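You operate a simulated robot arm through the tools that you are given. There is no shell and no other tool.

You run a simulated two-armed robot. Do the job below in one go: nothing can be reset, and whatever is moved stays where it is left.

## Task
Drop 30 ml into the little violet bowl and slide the flag to what the screen says.
Fine: bowl on the leak check's seat; spout swung back; no water spilt; the other two bowls stay.

It is judged by the outcome, as a careful person would: the job done as asked, and still so three seconds after it is handed in. It fails if anything else is knocked over, pushed out of place, dropped, spilled or broken.

## Robot
Two 7-joint arms with fingered hands on one trunk that stands fixed in place. Base frame: the origin is at the foot of the trunk, x ahead of it, y to its left, z up. Readings come in m, rad, newtons and seconds.
The left shoulder is at [0.03, 0.136, 1.205], the right one opposite. Each reaches about 1.253 m from its shoulder. Payload 5 kg a hand.
The tool frame of a hand sits at the grasp point between the pads (the TCP): z along the fingers, y along the line on which they close. The tips reach 0.042 m beyond it. The gripper opens to 0.208 m; its body begins 0.119 m behind the TCP. The gripper is a hand of 4 fingers: y runs from the thumb to the fingers, the wrist lies at [0, 0, -0.332] in the tool frame.
Orientation is that of the tool frame in the base frame, as a unit quaternion [w, x, y, z]. With the fingers straight down and closing along the base's y, the tool's x points along the base's -x, its y along +y and its z along -z.

## Interface
- The arms move only by the tool servo_tool. It takes "left_rows", "right_rows" or both (then of equal length, played together; a hand with none holds still); each is a list of rows, each an object (a shift or turn left out is 0) with "dr": the turn, a rotation vector about the base's x, y, z in rad, a list of three; "travel": the shift along the base's x, y, z in m, a list of three. In form: [{"dr": [ax, ay, az], "travel": [tx, ty, tz]}, ...]. A call has 1 to 20 rows; each row is the pose to reach, as a shift and turn from the pose commanded when the call began. Each row takes 0.2 s and may step no farther than 0.05 m and 0.15 rad from the row before; otherwise, the whole call is refused. A pose out of reach is approached as far as the arm can. The call stops where the force on the tool passes 40 N (or 10 N more than at its start, if that is more) or the arm is blocked; 0.2 s more then pass. In this call time passes only in rows, and 0.2 s behind the last. It gives the time, the measured TCP pose, the force on the tool (base axes), the opening and the grip force at its end, in the units of the frame above (readings bear some noise), with the torque about the TCP (base axes, N m) and any sound that the robot's microphone picked up, and new pictures: "show" is both (left out), scene, wrist or none (wrist: the cameras of the hands that moved).
- Cameras (640 x 400 px; columns grow to the right, rows downward): "scene" is now at [0.0386, -0.037, 1.9274]; the picture's right is [-0.50, -0.87, 0.00], its down [-0.67, 0.39, -0.63] and it looks along [0.55, -0.32, -0.77] (base axes); focal length 329 px, centre (320, 200). "left" rides on the left gripper at [-0.101, 0.001, -0.145] in its tool frame; the picture's right is [-0.01, -1.00, 0.00], its down [0.82, 0.00, -0.57] and it looks along [0.57, 0.00, 0.82] (tool axes); focal length 261 px, centre (320, 200). "right" rides on the right gripper at [0.101, 0, -0.145] in its tool frame; the picture's right is [0.00, 1.00, 0.00], its down [-0.82, 0.00, -0.57] and it looks along [-0.57, 0.00, 0.82] (tool axes); focal length 261 px, centre (320, 200). There is no depth. A picture from a camera that has moved, and an enlarged one, comes with that camera's place and axes in the base frame and with its lens.
- lift_body(by): moves the trunk up (or, below 0, down) by that many m; the arms and the scene camera ride with it, the base frame stays. It gives what a move gives, with no picture.
- move_fingers(finger1, finger2, finger3, thumb_bend, hand): sets how far each is bent, from 0 (flat) to 1 (curled in); at 0.3 the hand is open as for a grip, at 0.7 the pads meet at the TCP. One left out holds its place. A second passes; each finger stops where it meets its share of the squeeze, and holds until it gets a number again. It is the only way to open and close the hand. It gives what a move gives, with no picture; readings hold the bend of each and the force on the fingers (four entries, about 0 where the hand has none), thumb and palm.
- turn_head(pan, tilt): turns the head with the scene camera to pan (to the left, within 2.496 rad either way) and tilt (down, from -0.506 to 1.204), counted from straight ahead of the robot. It gives what a move gives, and a new picture of the scene camera.
- enlarge(camera, box): a new picture of the part [left, top, right, bottom] of that camera's present view, enlarged. The clock stands still meanwhile.
- close_job(): hands the job in; it is judged then, once.

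Places have to be worked out from the pictures, the camera data and where the tool is seen. Open the grippers and draw the arms clear of the work before you hand the job in, unless the task says otherwise.

The tools are called after "Emit:" as name(argument=value, ...) on one line, values as JSON. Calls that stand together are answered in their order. servo_tool: Moves the arms, as the interface text tells. Its arguments: {"type":"object","properties":{"left_rows":{"type":"array","items":{"type":"object","properties":{"dr":{"type":"array","items":{"type":"number"}},"travel":{"type":"array","items":{"type":"number"}}}}},"right_rows":{"type":"array","items":{"type":"object","properties":{"dr":{"type":"array","items":{"type":"number"}},"travel":{"type":"array","items":{"type":"number"}}}}},"show":{"type":"string","enum":["both","scene","wrist","none"]}},"required":[]} The other tools are called the same way: lift_body (by) moves the trunk up or down; move_fingers (finger1, finger2, finger3, thumb_bend, hand) moves the fingers one by one; turn_head (pan, tilt) turns the head that bears the scene camera; enlarge (camera, box) takes an enlarged picture of a part of a camera's view; close_job () hands the job in.

At the start:

```text
time: 0.0
left_ee_pos: [0.6514, -0.022, 1.2264]
left_tool_rot: [0.0, -0.001, 1.0, 0.0]
left_contact_force: [0.0, 0.4, 1.2]
left_moment: [-0.02, 0.01, -0.02]
left_opening: 0.208
left_grasp_force: 0.0
left_shape: jaw
left_bend: [0.3, 0.3, 0.3, 0.3]
left_finger forces: [0.1, 0.0, 0.0, 0.1, 0.0, 0.0]
right_ee_pos: [0.5042, -0.7319, 1.215]
right_tool_rot: [0.0, 0.0, 1.0, 0.0]
right_contact_force: [-0.3, 0.2, 0.4]
right_moment: [0.04, -0.02, 0.0]
right_opening: 0.208
right_grasp_force: 0.1
right_shape: jaw
right_bend: [0.3, 0.3, 0.3, 0.3]
right_finger forces: [0.1, 0.1, 0.0, 0.1, 0.0, 0.0]
trunk travel left (down, up): [-0.225, 0.265]
head pan, tilt (commanded): [-0.522, 0.885]
```

scene: 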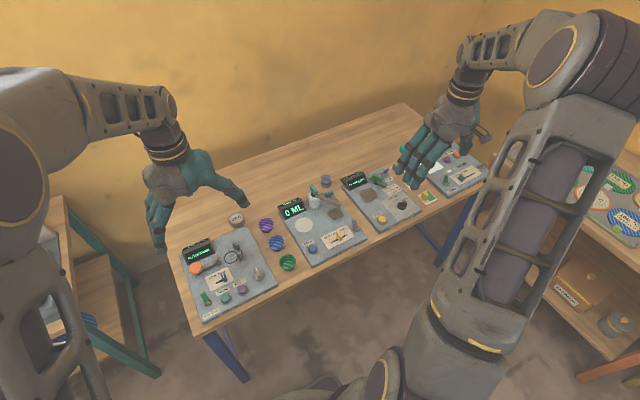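
right: 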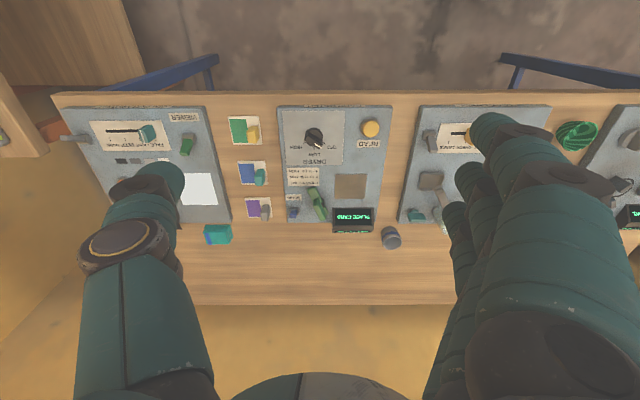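
left: 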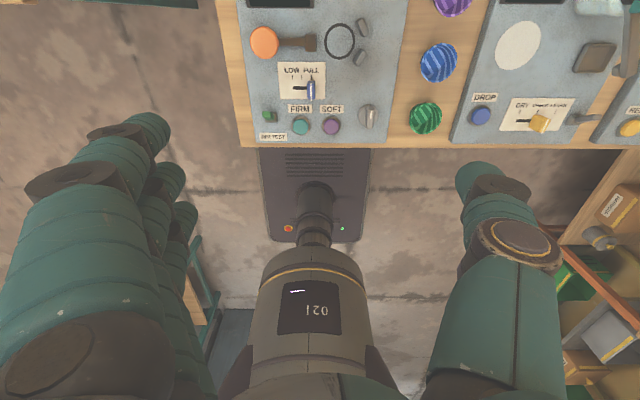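

The scene shows a table with several instrument panels; the one reading "0 ML" with a DROP button, a round seat and a spout looks like the leak check. I'll take enlarged looks at it before moving.

Emit:
enlarge(camera="scene", box=[240, 165, 380, 275])

Emit:
enlarge(camera="left", box=[400, 0, 640, 150])

Emit:
enlarge(camera="scene", box=[170, 200, 320, 330])

Emit:
enlarge(camera="right", box=[380, 90, 640, 260])

```text
3.64 times, centred on (310, 220) of scene
camera zoom: at [0.0386, -0.037, 1.9274], right [-0.5, -0.87, 0.0], down [-0.67, 0.39, -0.63], along [0.55, -0.32, -0.77], focal length 1198 px, centre (356, 127)
```

zoom: 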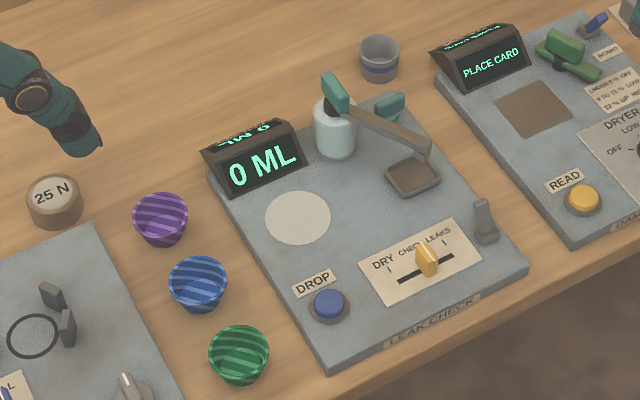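

```text
2.67 times, centred on (520, 75) of left
camera zoom: at [0.7518, -0.0217, 1.3718], right [0.01, -1.0, 0.0], down [-0.82, 0.0, 0.57], along [-0.57, 0.0, -0.82], focal length 695 px, centre (-213, 533)
```

zoom: 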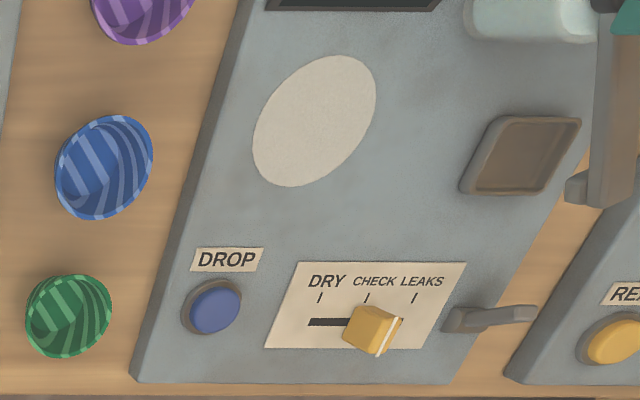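

```text
3.08 times, centred on (245, 265) of scene
camera zoom: at [0.0386, -0.037, 1.9274], right [-0.5, -0.87, 0.0], down [-0.67, 0.39, -0.63], along [0.55, -0.32, -0.77], focal length 1014 px, centre (551, 0)
```

zoom: 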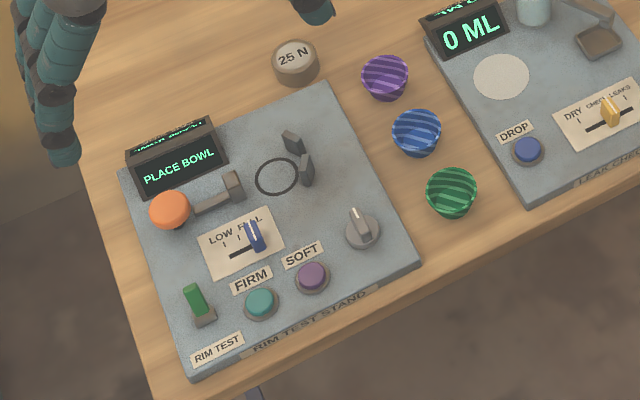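

```text
2.35 times, centred on (510, 175) of right
camera zoom: at [0.4034, -0.7326, 1.3605], right [0.0, 1.0, 0.0], down [0.82, 0.0, 0.57], along [0.57, 0.0, -0.82], focal length 613 px, centre (-127, 259)
```

zoom: 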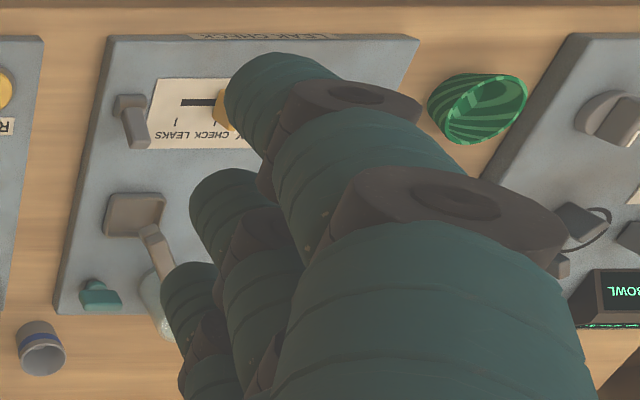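

The leak check's seat works out at about (0.72, -0.36, 0.86), the violet bowl near (0.78, -0.22), and the spout's pivot near (0.775, -0.435) with its tip over a drip tray. I'll bring the right hand across, high above the table, to look at the panel with its wrist camera.

Emit:
servo_tool(right_rows=[{"travel": [0, 0.05, 0]}, {"travel": [0, 0.1, 0]}, {"travel": [0, 0.15, 0]}, {"travel": [0, 0.2, 0]}, {"travel": [0, 0.25, 0]}, {"travel": [0, 0.3, 0]}, {"travel": [0, 0.34, 0]}], show="both")

```text
time: 1.6
left_ee_pos: [0.6514, -0.0216, 1.2255]
left_tool_rot: [0.0, -0.001, 1.0, 0.0]
left_contact_force: [0.3, 1.5, 0.0]
left_moment: [-0.07, 0.0, 0.01]
left_opening: 0.2078
left_grasp_force: 0.0
left_shape: jaw
left_bend: [0.3, 0.3, 0.3, 0.3]
left_finger forces: [0.0, 0.0, 0.1, 0.1, 0.1, 0.0]
right_ee_pos: [0.5019, -0.3926, 1.219]
right_tool_rot: [0.0, -0.001, 1.0, -0.001]
right_contact_force: [0.2, 0.0, 0.1]
right_moment: [-0.08, -0.01, -0.03]
right_opening: 0.2078
right_grasp_force: 0.1
right_shape: jaw
right_bend: [0.3, 0.3, 0.3, 0.3]
right_finger forces: [0.1, 0.0, 0.1, 0.0, 0.0, 0.1]
trunk travel left (down, up): [-0.225, 0.265]
head pan, tilt (commanded): [-0.522, 0.885]
camera scene: at [0.0381, -0.0355, 1.9275], right [-0.5, -0.87, 0.0], down [-0.67, 0.38, -0.63], along [0.55, -0.32, -0.77], focal length 329 px, centre (320, 200)
camera right: at [0.4018, -0.3926, 1.3628], right [0.01, 1.0, 0.0], down [0.82, 0.0, 0.57], along [0.57, 0.0, -0.82], focal length 261 px, centre (320, 200)
```

scene: 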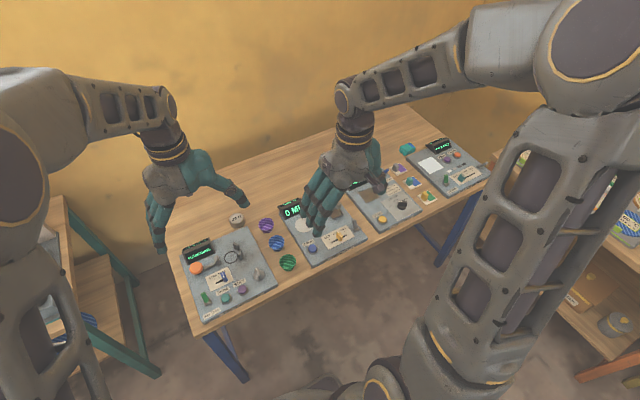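
right: 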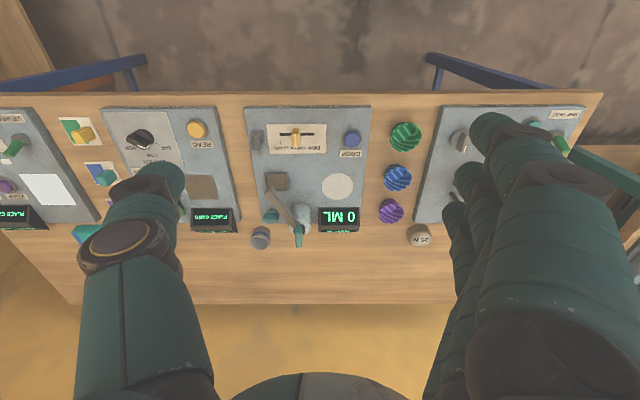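

The panel is now clear in the right wrist camera (its picture is upside down to the robot). I'll enlarge the leak check panel and bowls.

Emit:
enlarge(camera="right", box=[230, 95, 440, 260])

Emit:
enlarge(camera="scene", box=[280, 60, 420, 250])

```text
2.42 times, centred on (335, 178) of right
camera zoom: at [0.4018, -0.3926, 1.3628], right [0.01, 1.0, 0.0], down [0.82, 0.0, 0.57], along [0.57, 0.0, -0.82], focal length 632 px, centre (284, 254)
```

zoom: 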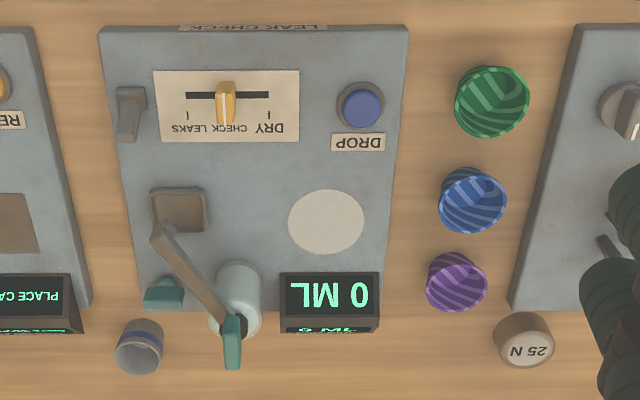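

```text
2.11 times, centred on (350, 155) of scene
camera zoom: at [0.0381, -0.0355, 1.9275], right [-0.5, -0.87, 0.0], down [-0.67, 0.38, -0.63], along [0.55, -0.32, -0.77], focal length 693 px, centre (257, 295)
```

zoom: 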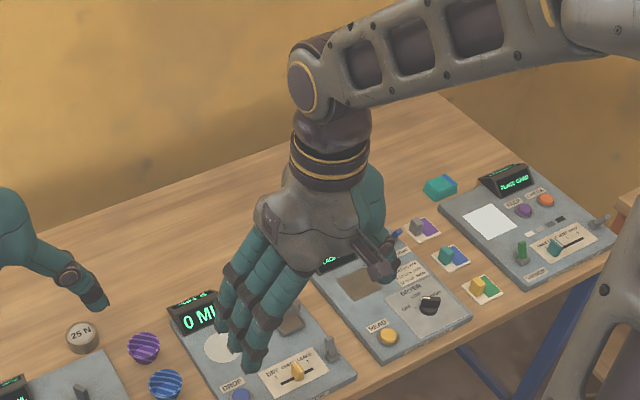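

The spout handle sits at about (0.78, -0.437, 0.96), tip over the tray at about z 0.93, and the three bowls in a row along y ≈ -0.225. I'll lower the right hand a bit, still well above everything, for a closer look at spout, handle and slider.

Emit:
servo_tool(right_rows=[{"travel": [0.03, -0.02, -0.03]}, {"travel": [0.05, -0.04, -0.07]}, {"travel": [0.08, -0.05, -0.1]}, {"travel": [0.1, -0.05, -0.14]}], show="wrist")

Emit:
enlarge(camera="right", box=[200, 150, 440, 300])

Emit:
enlarge(camera="right", box=[200, 20, 440, 170])

```text
time: 2.6
left_ee_pos: [0.6543, -0.0237, 1.2244]
left_tool_rot: [-0.001, -0.001, 1.0, 0.0]
left_contact_force: [1.0, -0.7, -0.7]
left_moment: [0.05, 0.13, -0.02]
left_opening: 0.2076
left_grasp_force: 0.0
left_shape: jaw
left_bend: [0.3, 0.3, 0.3, 0.3]
left_finger forces: [0.0, 0.0, 0.0, 0.0, 0.0, 0.0]
right_ee_pos: [0.6052, -0.4416, 1.075]
right_tool_rot: [-0.001, 0.002, 1.0, 0.0]
right_contact_force: [-0.4, -1.0, -0.2]
right_moment: [0.1, 0.13, -0.04]
right_opening: 0.208
right_grasp_force: 0.1
right_shape: jaw
right_bend: [0.3, 0.3, 0.3, 0.3]
right_finger forces: [0.0, 0.1, 0.0, 0.0, 0.0, 0.1]
trunk travel left (down, up): [-0.225, 0.265]
head pan, tilt (commanded): [-0.522, 0.885]
camera right: at [0.5053, -0.4426, 1.2198], right [0.0, 1.0, 0.0], down [0.82, 0.0, 0.57], along [0.57, 0.0, -0.82], focal length 261 px, centre (320, 200)
```

right: 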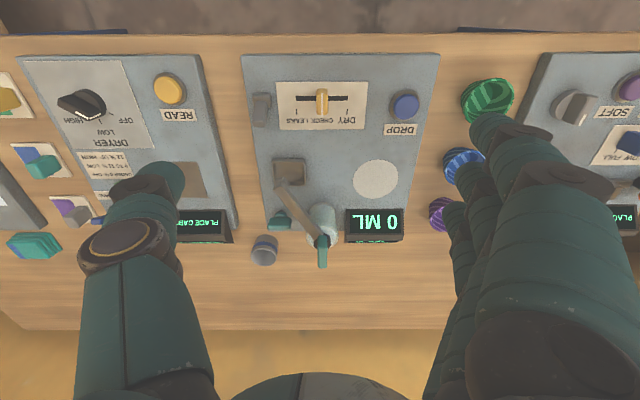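

```text
2.67 times, centred on (320, 225) of right
camera zoom: at [0.5053, -0.4426, 1.2198], right [0.0, 1.0, 0.0], down [0.82, 0.0, 0.57], along [0.57, 0.0, -0.82], focal length 695 px, centre (320, 133)
```

zoom: 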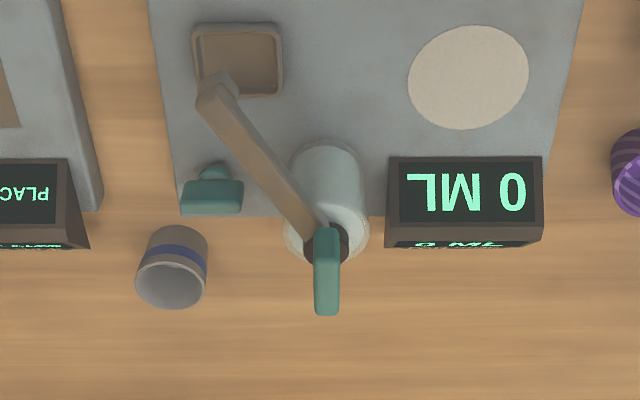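

```text
2.67 times, centred on (320, 95) of right
camera zoom: at [0.5053, -0.4426, 1.2198], right [0.0, 1.0, 0.0], down [0.82, 0.0, 0.57], along [0.57, 0.0, -0.82], focal length 695 px, centre (320, 480)
```

zoom: 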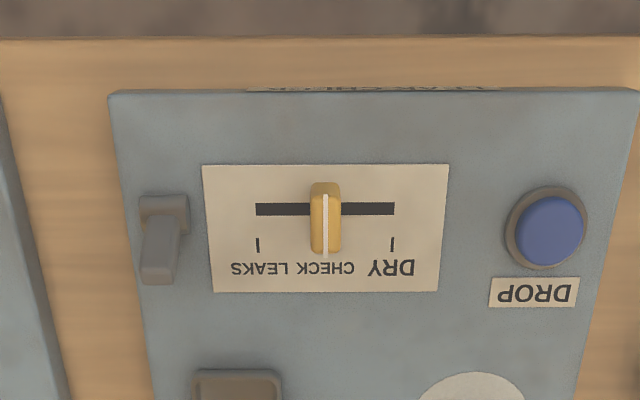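

The rig is clear: handle fin on the pivot pointing +x, flag at CHECK in the middle, DROP button at about (0.60, -0.33). I'll draw the left hand away to the left so the right arm can work freely, and take the right hand above the violet bowl at a safe height.

Emit:
servo_tool(left_rows=[{"travel": [0, 0.05, 0]}, {"travel": [0, 0.1, 0]}, {"travel": [0, 0.15, 0]}, {"travel": [0, 0.2, 0]}, {"travel": [0, 0.25, 0]}, {"travel": [0, 0.28, 0]}], right_rows=[{"travel": [0, 0, 0]}, {"travel": [0.03, 0.03, 0]}, {"travel": [0.06, 0.07, 0]}, {"travel": [0.09, 0.11, 0]}, {"travel": [0.13, 0.14, 0]}, {"travel": [0.155, 0.18, 0]}], show="none")

Emit:
move_fingers(hand="right", finger1=0.45, finger2=0.45, finger3=0.45, thumb_bend=0.5)

Emit:
servo_tool(right_rows=[{"travel": [0.016, 0.038, 0]}], show="both")

```text
time: 4.0
left_ee_pos: [0.6519, 0.2596, 1.2292]
left_tool_rot: [-0.001, 0.0, 1.0, -0.002]
left_contact_force: [0.6, 1.5, -0.4]
left_moment: [-0.25, 0.02, -0.01]
left_opening: 0.2079
left_grasp_force: 0.0
left_shape: jaw
left_bend: [0.3, 0.3, 0.3, 0.3]
left_finger forces: [0.0, 0.1, 0.0, 0.0, 0.1, 0.0]
right_ee_pos: [0.7582, -0.2612, 1.0806]
right_tool_rot: [-0.001, 0.0, 1.0, -0.001]
right_contact_force: [0.0, -0.4, 0.0]
right_moment: [-0.06, 0.02, -0.01]
right_opening: 0.2079
right_grasp_force: 0.1
right_shape: jaw
right_bend: [0.3, 0.3, 0.3, 0.3]
right_finger forces: [0.0, 0.0, 0.0, 0.0, 0.1, 0.0]
trunk travel left (down, up): [-0.225, 0.265]
head pan, tilt (commanded): [-0.522, 0.885]
```

```text
time: 5.0
left_ee_pos: [0.6512, 0.2595, 1.2279]
left_tool_rot: [0.001, -0.001, 1.0, 0.0]
left_contact_force: [-0.2, -0.4, -0.5]
left_moment: [-0.04, -0.04, -0.03]
left_opening: 0.2077
left_grasp_force: 0.1
left_shape: jaw
left_bend: [0.3, 0.3, 0.3, 0.3]
left_finger forces: [0.0, 0.1, 0.0, 0.0, 0.0, 0.0]
right_ee_pos: [0.7574, -0.2613, 1.0803]
right_tool_rot: [0.0, -0.001, 1.0, 0.0]
right_contact_force: [0.7, 0.0, 0.2]
right_moment: [-0.01, 0.02, 0.02]
right_opening: 0.1342
right_grasp_force: 0.0
right_shape: fingers
right_bend: [0.45, 0.45, 0.45, 0.5]
right_finger forces: [0.1, 0.0, 0.0, 0.1, 0.1, 0.0]
trunk travel left (down, up): [-0.225, 0.265]
head pan, tilt (commanded): [-0.522, 0.885]
```

```text
time: 5.4
left_ee_pos: [0.654, 0.2612, 1.2268]
left_tool_rot: [-0.001, 0.0, 1.0, 0.0]
left_contact_force: [0.7, 2.2, -1.1]
left_moment: [-0.32, 0.11, 0.04]
left_opening: 0.2078
left_grasp_force: 0.2
left_shape: jaw
left_bend: [0.3, 0.3, 0.3, 0.3]
left_finger forces: [0.0, 0.0, 0.1, 0.0, 0.1, 0.0]
right_ee_pos: [0.7759, -0.2206, 1.0786]
right_tool_rot: [-0.001, 0.0, 1.0, -0.001]
right_contact_force: [0.6, -0.1, -0.2]
right_moment: [-0.04, 0.08, -0.03]
right_opening: 0.1341
right_grasp_force: 0.0
right_shape: fingers
right_bend: [0.45, 0.45, 0.45, 0.5]
right_finger forces: [0.0, 0.0, 0.0, 0.0, 0.0, 0.0]
trunk travel left (down, up): [-0.225, 0.265]
head pan, tilt (commanded): [-0.522, 0.885]
camera scene: at [0.0408, -0.0331, 1.9274], right [-0.5, -0.87, 0.0], down [-0.67, 0.38, -0.63], along [0.55, -0.32, -0.77], focal length 329 px, centre (320, 200)
camera right: at [0.6752, -0.2216, 1.2227], right [0.01, 1.0, 0.0], down [0.82, 0.0, 0.57], along [0.57, 0.0, -0.82], focal length 261 px, centre (320, 200)
```

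scene: 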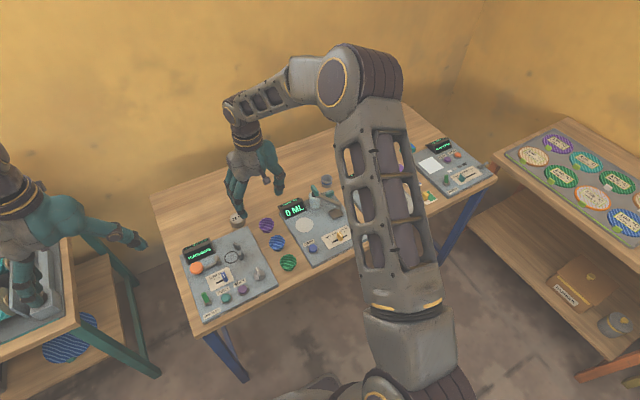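
right: 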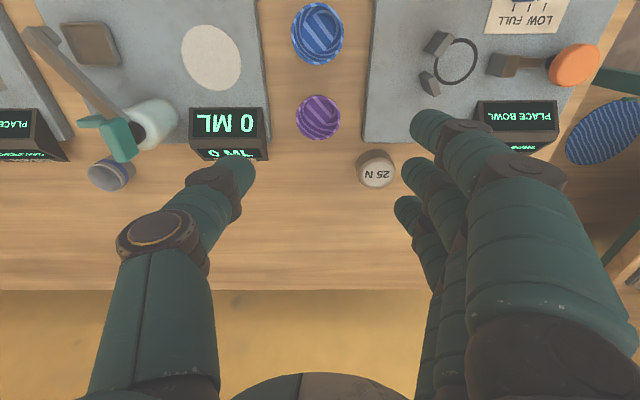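

The hand is above the bowl at reduced opening. I'll enlarge the wrist view to see the bowl, the thumb's clearance to the display and the weight near the fingers.

Emit:
enlarge(camera="right", box=[160, 60, 480, 260])

Emit:
enlarge(camera="scene", box=[200, 100, 360, 290])

```text
2.00 times, centred on (320, 160) of right
camera zoom: at [0.6752, -0.2216, 1.2227], right [0.01, 1.0, 0.0], down [0.82, 0.0, 0.57], along [0.57, 0.0, -0.82], focal length 521 px, centre (320, 280)
```

zoom: 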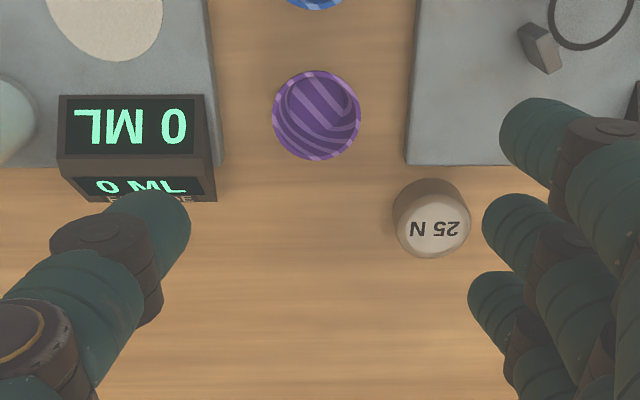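

```text
2.11 times, centred on (280, 195) of scene
camera zoom: at [0.0408, -0.0331, 1.9274], right [-0.5, -0.87, 0.0], down [-0.67, 0.38, -0.63], along [0.55, -0.32, -0.77], focal length 693 px, centre (404, 210)
```

zoom: 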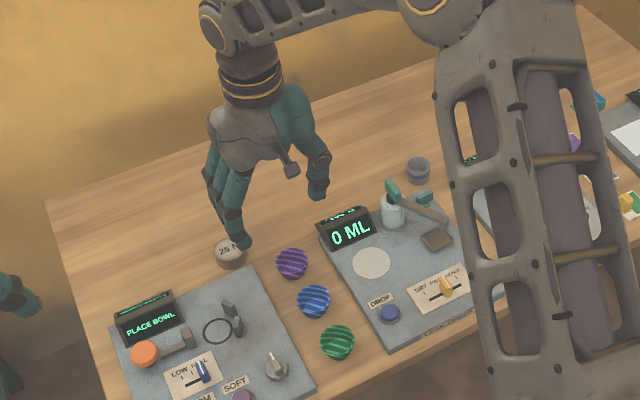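

The bowl is at about (0.782, -0.224), rim about 0.059 m across; the display edge lies only about 4 cm to its right and the 25 N weight is near (0.87, -0.138), so finger shape matters. I'll use the idle left hand in free space as a profile model: tilt it to face the head camera and close it to a bowl-sized gap.

Emit:
servo_tool(left_rows=[{"dr": [0, 0.15, 0], "travel": [0, 0, 0.02]}, {"dr": [0, 0.3, 0], "travel": [0, 0, 0.04]}, {"dr": [0, 0.45, 0], "travel": [0, 0, 0.06]}, {"dr": [0, 0.6, 0], "travel": [0, 0, 0.08]}, {"dr": [0, 0.72, 0], "travel": [0, 0, 0.1]}], show="none")

Emit:
move_fingers(hand="left", finger1=0.58, finger2=0.58, finger3=0.58, thumb_bend=0.58)

Emit:
turn_head(pan=0.4, tilt=0.7)

```text
time: 6.6
left_ee_pos: [0.6504, 0.2566, 1.3169]
left_tool_rot: [-0.324, -0.001, 0.946, 0.0]
left_contact_force: [0.4, 0.4, -0.3]
left_moment: [0.02, -0.14, -0.01]
left_opening: 0.208
left_grasp_force: 0.1
left_shape: jaw
left_bend: [0.3, 0.3, 0.3, 0.3]
left_finger forces: [0.0, 0.0, 0.0, 0.1, 0.0, 0.1]
left hand out of reach, approached as far as the arm can: row 5
right_ee_pos: [0.7721, -0.2221, 1.0797]
right_tool_rot: [0.0, 0.001, 1.0, -0.001]
right_contact_force: [0.1, -0.4, 1.6]
right_moment: [0.02, -0.07, 0.0]
right_opening: 0.1339
right_grasp_force: 0.0
right_shape: fingers
right_bend: [0.45, 0.45, 0.45, 0.5]
right_finger forces: [0.0, 0.0, 0.0, 0.0, 0.0, 0.1]
trunk travel left (down, up): [-0.225, 0.265]
head pan, tilt (commanded): [-0.522, 0.885]
```

```text
time: 7.6
left_ee_pos: [0.6498, 0.2563, 1.3165]
left_tool_rot: [-0.324, 0.0, 0.946, 0.0]
left_contact_force: [1.6, 0.4, -0.4]
left_moment: [-0.01, -0.03, -0.01]
left_opening: 0.0864
left_grasp_force: 0.1
left_shape: fingers
left_bend: [0.57, 0.57, 0.57, 0.57]
left_finger forces: [0.1, 0.0, 0.1, 0.0, 0.0, 0.1]
right_ee_pos: [0.7745, -0.2226, 1.0793]
right_tool_rot: [0.0, 0.0, 1.0, 0.0]
right_contact_force: [0.9, 0.0, -0.2]
right_moment: [-0.01, 0.01, -0.01]
right_opening: 0.1338
right_grasp_force: 0.0
right_shape: fingers
right_bend: [0.45, 0.45, 0.45, 0.5]
right_finger forces: [0.0, 0.1, 0.0, 0.1, 0.0, 0.0]
trunk travel left (down, up): [-0.225, 0.265]
head pan, tilt (commanded): [-0.522, 0.885]
```

```text
time: 8.8
left_ee_pos: [0.6508, 0.2567, 1.3164]
left_tool_rot: [-0.325, 0.0, 0.946, 0.0]
left_contact_force: [0.0, 0.7, -0.3]
left_moment: [0.01, 0.01, 0.0]
left_opening: 0.0865
left_grasp_force: 0.1
left_shape: fingers
left_bend: [0.57, 0.57, 0.57, 0.57]
left_finger forces: [0.0, 0.0, 0.0, 0.1, 0.0, 0.0]
right_ee_pos: [0.7751, -0.2239, 1.0784]
right_tool_rot: [-0.001, 0.001, 1.0, 0.0]
right_contact_force: [0.3, 0.1, -0.1]
right_moment: [-0.01, 0.02, 0.02]
right_opening: 0.1338
right_grasp_force: 0.0
right_shape: fingers
right_bend: [0.45, 0.45, 0.45, 0.5]
right_finger forces: [0.0, 0.1, 0.0, 0.0, 0.1, 0.0]
trunk travel left (down, up): [-0.225, 0.265]
head pan, tilt (commanded): [0.4, 0.7]
camera scene: at [0.0509, 0.0343, 1.9423], right [0.39, -0.92, 0.0], down [-0.59, -0.25, -0.76], along [0.7, 0.3, -0.64], focal length 329 px, centre (320, 200)
```

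scene: 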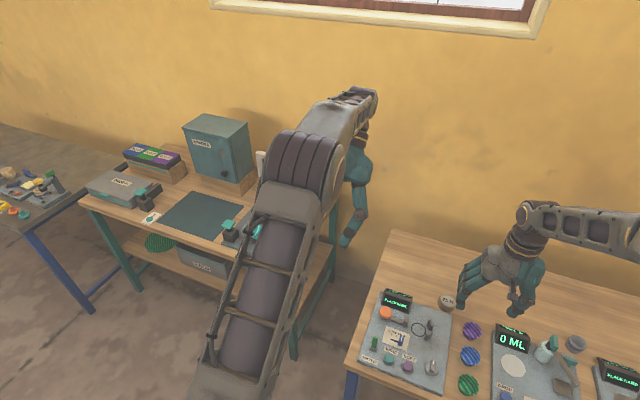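

The left forearm hides its own hand, but the right hand is well visible from here. I'll enlarge it as it stands.

Emit:
enlarge(camera="scene", box=[440, 240, 600, 360])

Emit:
move_fingers(hand="right", finger1=0.58, finger2=0.58, finger3=0.58, thumb_bend=0.58)

Emit:
enlarge(camera="scene", box=[440, 240, 600, 360])

Emit:
enlarge(camera="right", box=[160, 60, 480, 260])

```text
3.33 times, centred on (520, 300) of scene
camera zoom: at [0.0509, 0.0343, 1.9423], right [0.39, -0.92, 0.0], down [-0.59, -0.25, -0.76], along [0.7, 0.3, -0.64], focal length 1098 px, centre (-347, -133)
```

zoom: 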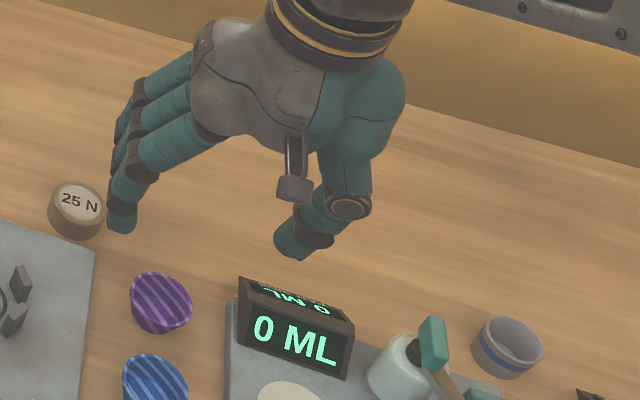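

```text
time: 9.8
left_ee_pos: [0.6505, 0.2568, 1.3175]
left_tool_rot: [-0.325, -0.001, 0.946, 0.0]
left_contact_force: [0.0, 0.4, 0.2]
left_moment: [-0.02, 0.0, -0.02]
left_opening: 0.0863
left_grasp_force: 0.0
left_shape: fingers
left_bend: [0.57, 0.57, 0.57, 0.57]
left_finger forces: [0.1, 0.0, 0.0, 0.0, 0.1, 0.0]
right_ee_pos: [0.7735, -0.2245, 1.08]
right_tool_rot: [0.0, 0.0, 1.0, 0.0]
right_contact_force: [-0.6, -0.3, 0.5]
right_moment: [0.0, -0.01, -0.01]
right_opening: 0.0862
right_grasp_force: 0.0
right_shape: fingers
right_bend: [0.57, 0.57, 0.57, 0.57]
right_finger forces: [0.0, 0.0, 0.0, 0.0, 0.0, 0.0]
trunk travel left (down, up): [-0.225, 0.265]
head pan, tilt (commanded): [0.4, 0.7]
```

```text
3.33 times, centred on (520, 300) of scene
camera zoom: at [0.0508, 0.0344, 1.9423], right [0.39, -0.92, 0.0], down [-0.59, -0.25, -0.76], along [0.7, 0.3, -0.64], focal length 1098 px, centre (-347, -133)
```

zoom: 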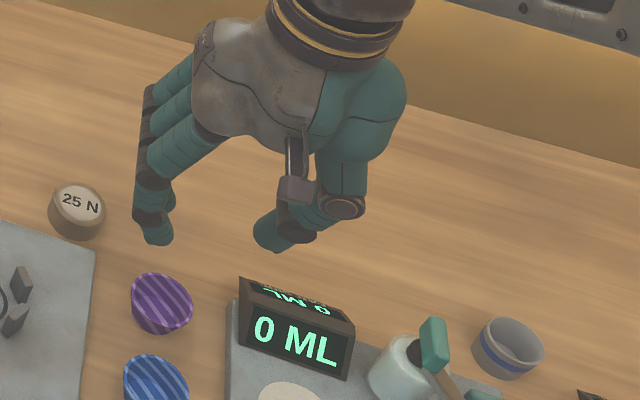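

```text
2.00 times, centred on (320, 160) of right
camera zoom: at [0.6739, -0.2233, 1.2233], right [0.0, 1.0, 0.0], down [0.82, 0.0, 0.57], along [0.57, 0.0, -0.82], focal length 521 px, centre (320, 280)
```

zoom: 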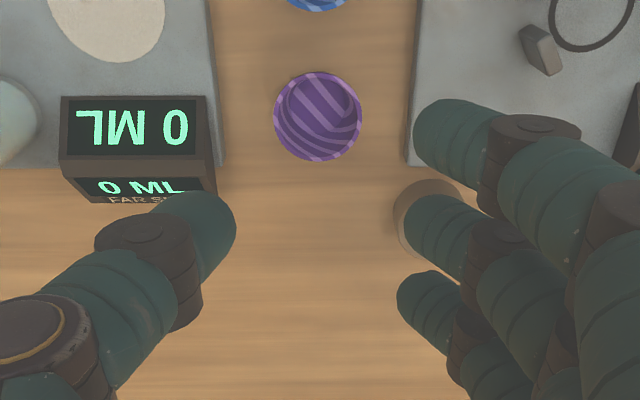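

From this view the fingers hang almost vertically while the thumb slants in at about 45°, and three fingers together are too broad for the gaps here. I'll test a two-digit pinch: curl fingers 1 and 3 fully in and keep finger 2 and thumb open.

Emit:
move_fingers(hand="right", finger1=1.0, finger2=0.52, finger3=1.0, thumb_bend=0.52)

Emit:
enlarge(camera="scene", box=[440, 240, 600, 360])

Emit:
enlarge(camera="right", box=[160, 60, 480, 260])

```text
time: 10.8
left_ee_pos: [0.6508, 0.2574, 1.3171]
left_tool_rot: [-0.324, 0.0, 0.946, -0.001]
left_contact_force: [0.7, 0.4, -0.2]
left_moment: [0.0, -0.01, 0.03]
left_opening: 0.0864
left_grasp_force: 0.1
left_shape: fingers
left_bend: [0.57, 0.57, 0.57, 0.57]
left_finger forces: [0.1, 0.0, 0.1, 0.0, 0.0, 0.0]
right_ee_pos: [0.7738, -0.2219, 1.0784]
right_tool_rot: [0.0, 0.001, 1.0, 0.0]
right_contact_force: [0.5, -0.6, -0.8]
right_moment: [0.02, -0.02, -0.02]
right_opening: 0.0826
right_grasp_force: 0.0
right_shape: fingers
right_bend: [1.0, 0.52, 1.0, 0.52]
right_finger forces: [0.0, 0.0, 0.0, 0.0, 0.0, 0.0]
trunk travel left (down, up): [-0.225, 0.265]
head pan, tilt (commanded): [0.4, 0.7]
```

```text
3.33 times, centred on (520, 300) of scene
camera zoom: at [0.0508, 0.0344, 1.9423], right [0.39, -0.92, 0.0], down [-0.59, -0.25, -0.76], along [0.7, 0.3, -0.64], focal length 1098 px, centre (-347, -133)
```

zoom: 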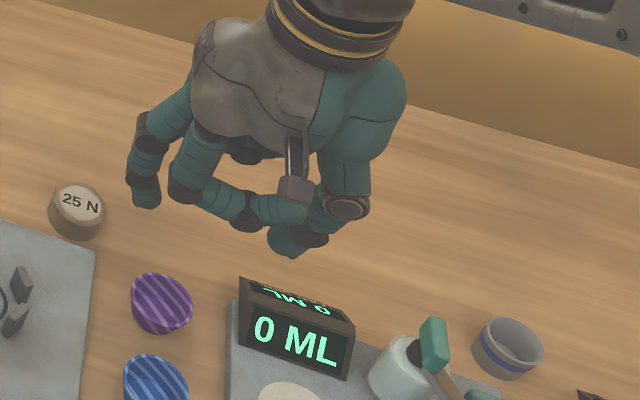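

```text
2.00 times, centred on (320, 160) of right
camera zoom: at [0.6738, -0.2233, 1.2233], right [0.0, 1.0, 0.0], down [0.82, 0.0, 0.57], along [0.57, 0.0, -0.82], focal length 521 px, centre (320, 280)
```

zoom: 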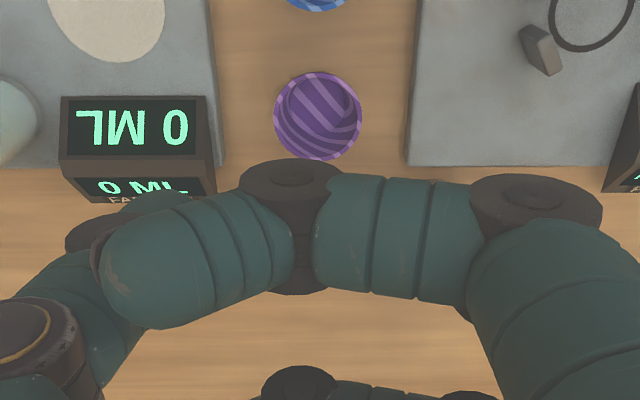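

Fully curled fingers hook across the grasp and hide the view, so instead I'll try fingers 1 and 3 laid flat outward (0), which should lift them clear, and keep the pinch with finger 2 and thumb.

Emit:
move_fingers(hand="right", finger1=0.0, finger2=0.52, finger3=0.0, thumb_bend=0.52)

Emit:
enlarge(camera="scene", box=[440, 240, 600, 360])

Emit:
enlarge(camera="right", box=[160, 60, 480, 260])

```text
time: 11.8
left_ee_pos: [0.6507, 0.2581, 1.3166]
left_tool_rot: [-0.324, 0.0, 0.946, 0.001]
left_contact_force: [-0.9, 0.5, -0.1]
left_moment: [0.02, -0.01, -0.02]
left_opening: 0.0862
left_grasp_force: 0.0
left_shape: fingers
left_bend: [0.57, 0.57, 0.57, 0.57]
left_finger forces: [0.1, 0.1, 0.0, 0.0, 0.1, 0.0]
right_ee_pos: [0.7743, -0.2237, 1.0794]
right_tool_rot: [0.0, 0.0, 1.0, 0.0]
right_contact_force: [0.0, 0.2, -0.9]
right_moment: [0.0, 0.03, 0.02]
right_opening: 0.2152
right_grasp_force: 0.0
right_shape: fingers
right_bend: [0.0, 0.52, 0.0, 0.52]
right_finger forces: [0.0, 0.2, 0.0, 0.0, 0.0, 0.1]
trunk travel left (down, up): [-0.225, 0.265]
head pan, tilt (commanded): [0.4, 0.7]
```

```text
3.33 times, centred on (520, 300) of scene
camera zoom: at [0.0507, 0.0344, 1.9424], right [0.39, -0.92, 0.0], down [-0.59, -0.25, -0.76], along [0.7, 0.3, -0.64], focal length 1098 px, centre (-347, -133)
```

zoom: 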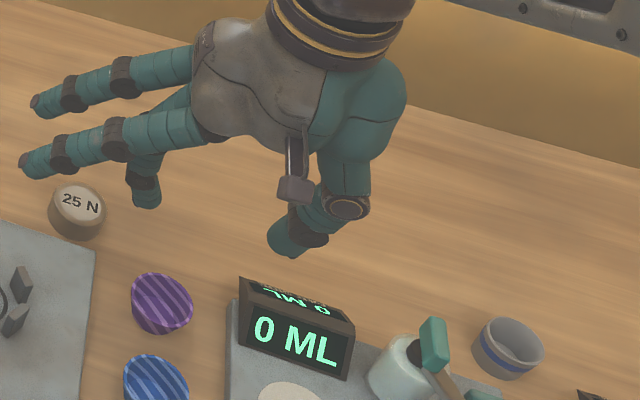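

```text
2.00 times, centred on (320, 160) of right
camera zoom: at [0.6739, -0.2233, 1.2233], right [0.0, 1.0, 0.0], down [0.82, 0.0, 0.57], along [0.57, 0.0, -0.82], focal length 521 px, centre (320, 280)
```

zoom: 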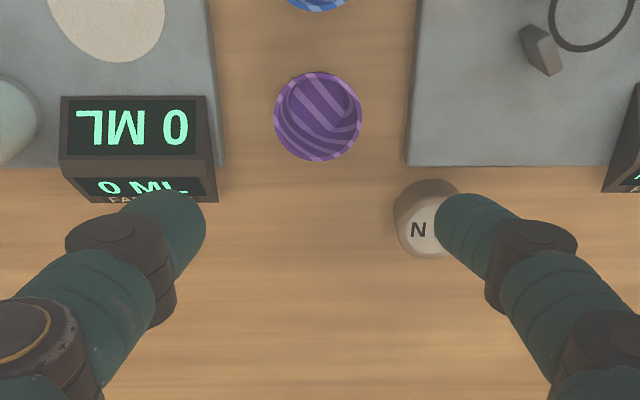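

With fingers 1 and 3 flat they stand well out of the way, and thumb and finger 2 make a near-symmetric pinch. I'll yaw the hand 30° clockwise so the thumb comes down in front of the display's edge and the finger clears the weight, centring over the bowl.

Emit:
servo_tool(right_rows=[{"dr": [0, 0, -0.13], "travel": [0.002, 0, 0]}, {"dr": [0, 0, -0.26], "travel": [0.004, 0, 0]}, {"dr": [0, 0, -0.39], "travel": [0.006, 0, -0.02]}, {"dr": [0, 0, -0.5236], "travel": [0.008, 0, -0.04]}, {"dr": [0, 0, -0.5236], "travel": [0.008, 0, -0.06]}], show="wrist")

Emit:
enlarge(camera="right", box=[160, 60, 480, 260])

Emit:
enlarge(camera="scene", box=[440, 240, 600, 360])

```text
time: 13.0
left_ee_pos: [0.6521, 0.2567, 1.3167]
left_tool_rot: [-0.325, 0.001, 0.946, 0.0]
left_contact_force: [0.8, -0.6, -0.1]
left_moment: [0.01, 0.06, 0.02]
left_opening: 0.0863
left_grasp_force: 0.0
left_shape: fingers
left_bend: [0.57, 0.57, 0.57, 0.57]
left_finger forces: [0.1, 0.0, 0.1, 0.1, 0.0, 0.1]
right_ee_pos: [0.7852, -0.2259, 1.0162]
right_tool_rot: [0.0, 0.259, 0.966, -0.001]
right_contact_force: [1.0, -0.3, 0.6]
right_moment: [0.03, 0.12, -0.02]
right_opening: 0.2153
right_grasp_force: 0.1
right_shape: fingers
right_bend: [0.0, 0.52, 0.0, 0.52]
right_finger forces: [0.0, 0.1, 0.1, 0.0, 0.1, 0.1]
trunk travel left (down, up): [-0.225, 0.265]
head pan, tilt (commanded): [0.4, 0.7]
camera right: at [0.6977, -0.1745, 1.1606], right [0.5, 0.86, 0.0], down [0.71, -0.41, 0.57], along [0.49, -0.29, -0.82], focal length 261 px, centre (320, 200)
```

right: 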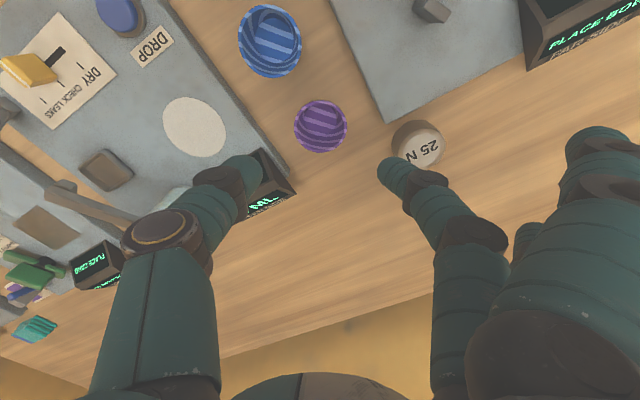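

```text
2.00 times, centred on (320, 160) of right
camera zoom: at [0.6977, -0.1745, 1.1606], right [0.5, 0.86, 0.0], down [0.71, -0.41, 0.57], along [0.49, -0.29, -0.82], focal length 521 px, centre (320, 280)
```

zoom: 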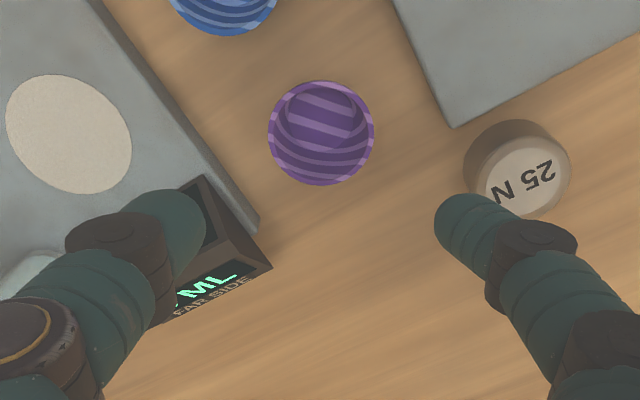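

```text
3.33 times, centred on (520, 300) of scene
camera zoom: at [0.0517, 0.0341, 1.9423], right [0.39, -0.92, 0.0], down [-0.59, -0.25, -0.76], along [0.7, 0.3, -0.64], focal length 1098 px, centre (-347, -133)
```

zoom: 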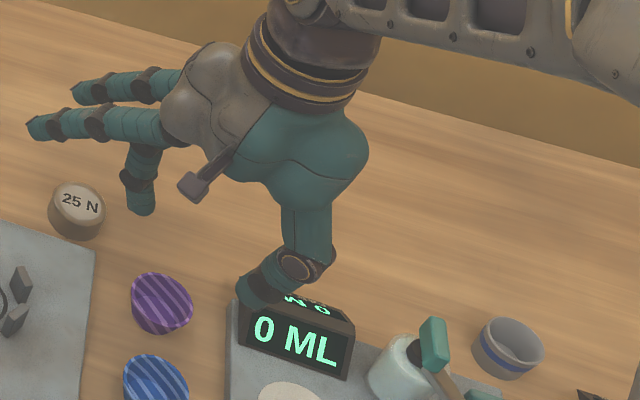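

The bowl lies on the pinch axis, at about (0.783, -0.223), with thumb heading in front of the display's edge. I'll bring the head camera back to the table and lower part way to z ≈ 0.94, tips still just above the rim.

Emit:
servo_tool(right_rows=[{"travel": [-0.001, 0.001, -0.03]}, {"travel": [-0.001, 0.001, -0.055]}, {"travel": [-0.001, 0.001, -0.072]}], show="none")

Emit:
turn_head(pan=-0.25, tilt=0.85)

Emit:
enlarge(camera="right", box=[160, 60, 480, 260])

Emit:
enlarge(camera="scene", box=[250, 110, 450, 260])

```text
time: 13.8
left_ee_pos: [0.6508, 0.2569, 1.3163]
left_tool_rot: [-0.324, 0.0, 0.946, 0.0]
left_contact_force: [-1.0, 0.8, 0.4]
left_moment: [0.0, 0.07, -0.01]
left_opening: 0.0863
left_grasp_force: 0.1
left_shape: fingers
left_bend: [0.57, 0.57, 0.57, 0.57]
left_finger forces: [0.0, 0.1, 0.1, 0.0, 0.0, 0.0]
right_ee_pos: [0.7818, -0.2251, 0.9441]
right_tool_rot: [0.0, 0.259, 0.966, 0.0]
right_contact_force: [0.7, -0.7, 0.3]
right_moment: [0.04, 0.08, -0.02]
right_opening: 0.2153
right_grasp_force: 0.1
right_shape: fingers
right_bend: [0.0, 0.52, 0.0, 0.52]
right_finger forces: [0.0, 0.0, 0.0, 0.0, 0.0, 0.1]
trunk travel left (down, up): [-0.225, 0.265]
head pan, tilt (commanded): [0.4, 0.7]
```

```text
time: 14.8
left_ee_pos: [0.6518, 0.2568, 1.3181]
left_tool_rot: [-0.324, 0.0, 0.946, 0.0]
left_contact_force: [0.0, -0.1, -0.3]
left_moment: [0.0, 0.0, 0.01]
left_opening: 0.0866
left_grasp_force: 0.2
left_shape: fingers
left_bend: [0.57, 0.57, 0.57, 0.57]
left_finger forces: [0.0, 0.0, 0.1, 0.1, 0.1, 0.0]
right_ee_pos: [0.7807, -0.2236, 0.9454]
right_tool_rot: [0.0, 0.259, 0.966, 0.0]
right_contact_force: [0.4, -0.2, -0.2]
right_moment: [0.0, -0.01, -0.02]
right_opening: 0.2154
right_grasp_force: 0.1
right_shape: fingers
right_bend: [0.0, 0.52, 0.0, 0.52]
right_finger forces: [0.0, 0.0, 0.0, 0.1, 0.2, 0.1]
trunk travel left (down, up): [-0.225, 0.265]
head pan, tilt (commanded): [-0.25, 0.85]
camera scene: at [0.0485, -0.0179, 1.9301], right [-0.25, -0.97, 0.0], down [-0.73, 0.18, -0.66], along [0.64, -0.16, -0.75], focal length 329 px, centre (320, 200)
```

scene: 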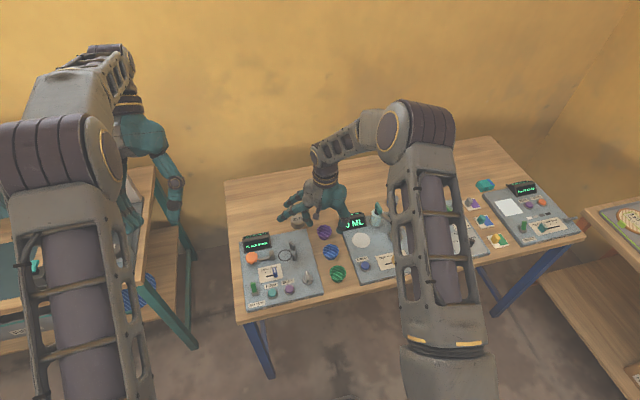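

```text
2.00 times, centred on (320, 160) of right
camera zoom: at [0.6945, -0.1735, 1.0891], right [0.5, 0.86, 0.0], down [0.71, -0.41, 0.57], along [0.49, -0.29, -0.82], focal length 521 px, centre (320, 280)
```

zoom: 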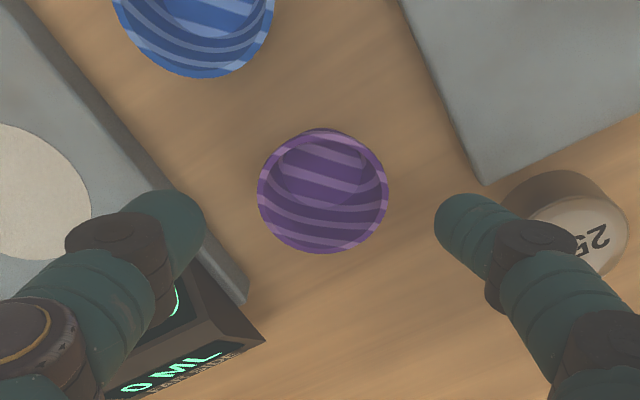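

```text
2.67 times, centred on (350, 185) of scene
camera zoom: at [0.0485, -0.0179, 1.9301], right [-0.25, -0.97, 0.0], down [-0.73, 0.18, -0.66], along [0.64, -0.16, -0.75], focal length 878 px, centre (240, 240)
```

zoom: 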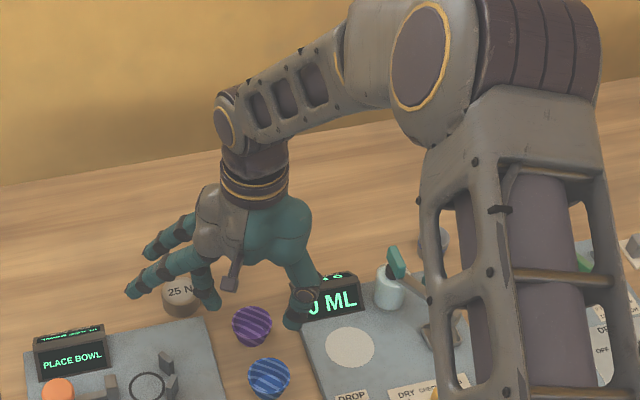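

The rim is at about z 0.872 and centred in the pinch; thumb passes in front of the display and finger clears the weight. I'll lower to TCP z ≈ 0.90, tips just above the table beside the bowl.

Emit:
servo_tool(right_rows=[{"travel": [0.001, 0, -0.02]}, {"travel": [0.002, 0, -0.035]}, {"travel": [0.002, 0, -0.046]}], show="wrist")

Emit:
enlarge(camera="right", box=[160, 60, 480, 260])

Emit:
enlarge(camera="scene", box=[290, 180, 390, 255])

```text
time: 15.6
left_ee_pos: [0.6511, 0.2571, 1.3168]
left_tool_rot: [-0.324, 0.001, 0.946, 0.001]
left_contact_force: [0.4, 0.1, -0.7]
left_moment: [0.01, 0.05, -0.01]
left_opening: 0.0863
left_grasp_force: 0.0
left_shape: fingers
left_bend: [0.57, 0.57, 0.57, 0.57]
left_finger forces: [0.0, 0.1, 0.0, 0.0, 0.0, 0.0]
right_ee_pos: [0.783, -0.2248, 0.8982]
right_tool_rot: [0.001, 0.259, 0.966, 0.001]
right_contact_force: [0.5, 0.2, -0.3]
right_moment: [0.02, 0.04, -0.01]
right_opening: 0.2156
right_grasp_force: 0.1
right_shape: fingers
right_bend: [0.0, 0.52, 0.0, 0.52]
right_finger forces: [0.0, 0.7, 0.0, 0.0, 0.0, 0.0]
trunk travel left (down, up): [-0.225, 0.265]
head pan, tilt (commanded): [-0.25, 0.85]
camera right: at [0.6968, -0.174, 1.0417], right [0.5, 0.86, 0.0], down [0.71, -0.41, 0.57], along [0.49, -0.29, -0.82], focal length 261 px, centre (320, 200)
```

right: 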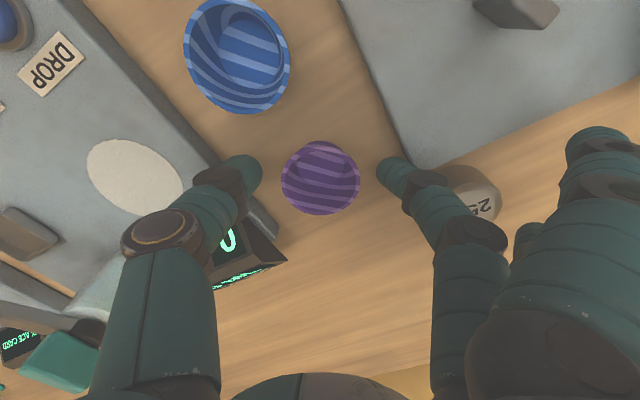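

```text
2.00 times, centred on (320, 160) of right
camera zoom: at [0.6968, -0.174, 1.0417], right [0.5, 0.86, 0.0], down [0.71, -0.41, 0.57], along [0.49, -0.29, -0.82], focal length 521 px, centre (320, 280)
```

zoom: 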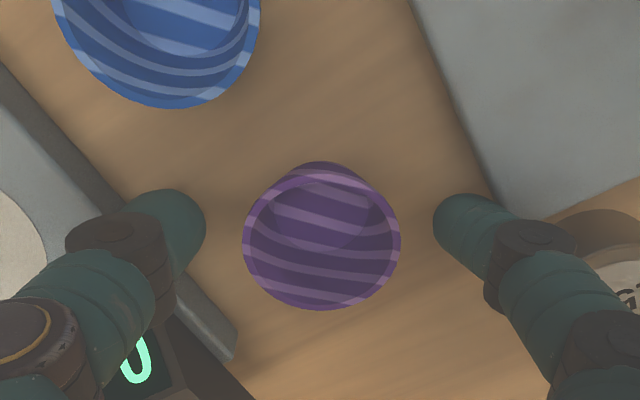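

```text
5.33 times, centred on (340, 218) of scene
camera zoom: at [0.0489, -0.0183, 1.9301], right [-0.25, -0.97, 0.0], down [-0.73, 0.19, -0.66], along [0.64, -0.16, -0.75], focal length 1757 px, centre (213, 107)
```

zoom: 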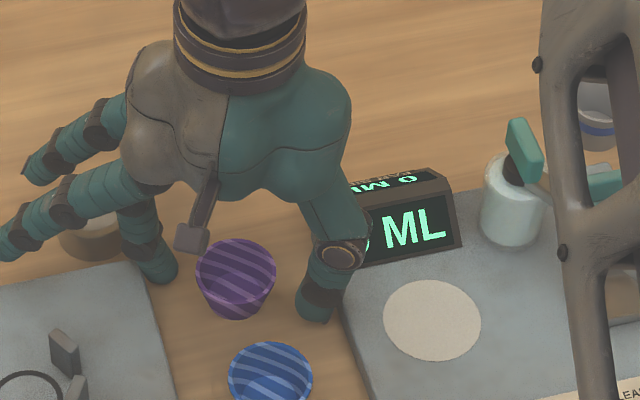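

The bowl is centred between thumb and finger with tips about a centimetre above the table. I'll close the pinch gently in steps.

Emit:
move_fingers(hand="right", finger2=0.58, thumb_bend=0.58)

Emit:
enlarge(camera="right", box=[160, 60, 480, 260])

```text
time: 16.6
left_ee_pos: [0.6512, 0.2563, 1.3163]
left_tool_rot: [-0.324, -0.001, 0.946, -0.001]
left_contact_force: [0.3, 0.0, 0.1]
left_moment: [-0.01, 0.02, 0.02]
left_opening: 0.0862
left_grasp_force: 0.2
left_shape: fingers
left_bend: [0.57, 0.57, 0.57, 0.57]
left_finger forces: [0.0, 0.0, 0.0, 0.0, 0.0, 0.1]
right_ee_pos: [0.7826, -0.2228, 0.8988]
right_tool_rot: [0.0, 0.259, 0.966, 0.001]
right_contact_force: [1.0, -0.4, -0.8]
right_moment: [0.01, -0.01, 0.01]
right_opening: 0.2029
right_grasp_force: 0.1
right_shape: fingers
right_bend: [0.0, 0.57, 0.0, 0.57]
right_finger forces: [0.0, 0.0, 0.1, 0.0, 0.0, 0.0]
trunk travel left (down, up): [-0.225, 0.265]
head pan, tilt (commanded): [-0.25, 0.85]
```

```text
2.00 times, centred on (320, 160) of right
camera zoom: at [0.6965, -0.1734, 1.042], right [0.5, 0.86, 0.0], down [0.71, -0.41, 0.57], along [0.49, -0.29, -0.82], focal length 521 px, centre (320, 280)
```

zoom: 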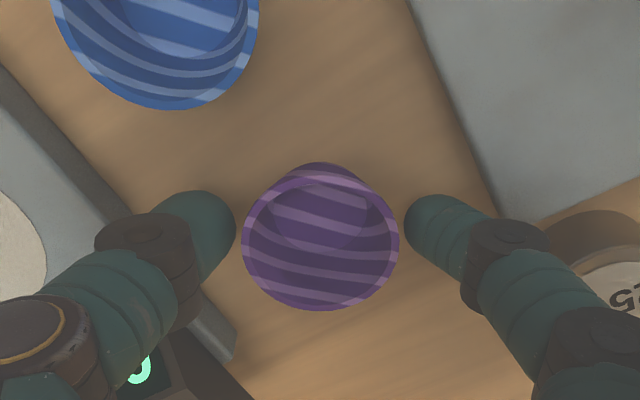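

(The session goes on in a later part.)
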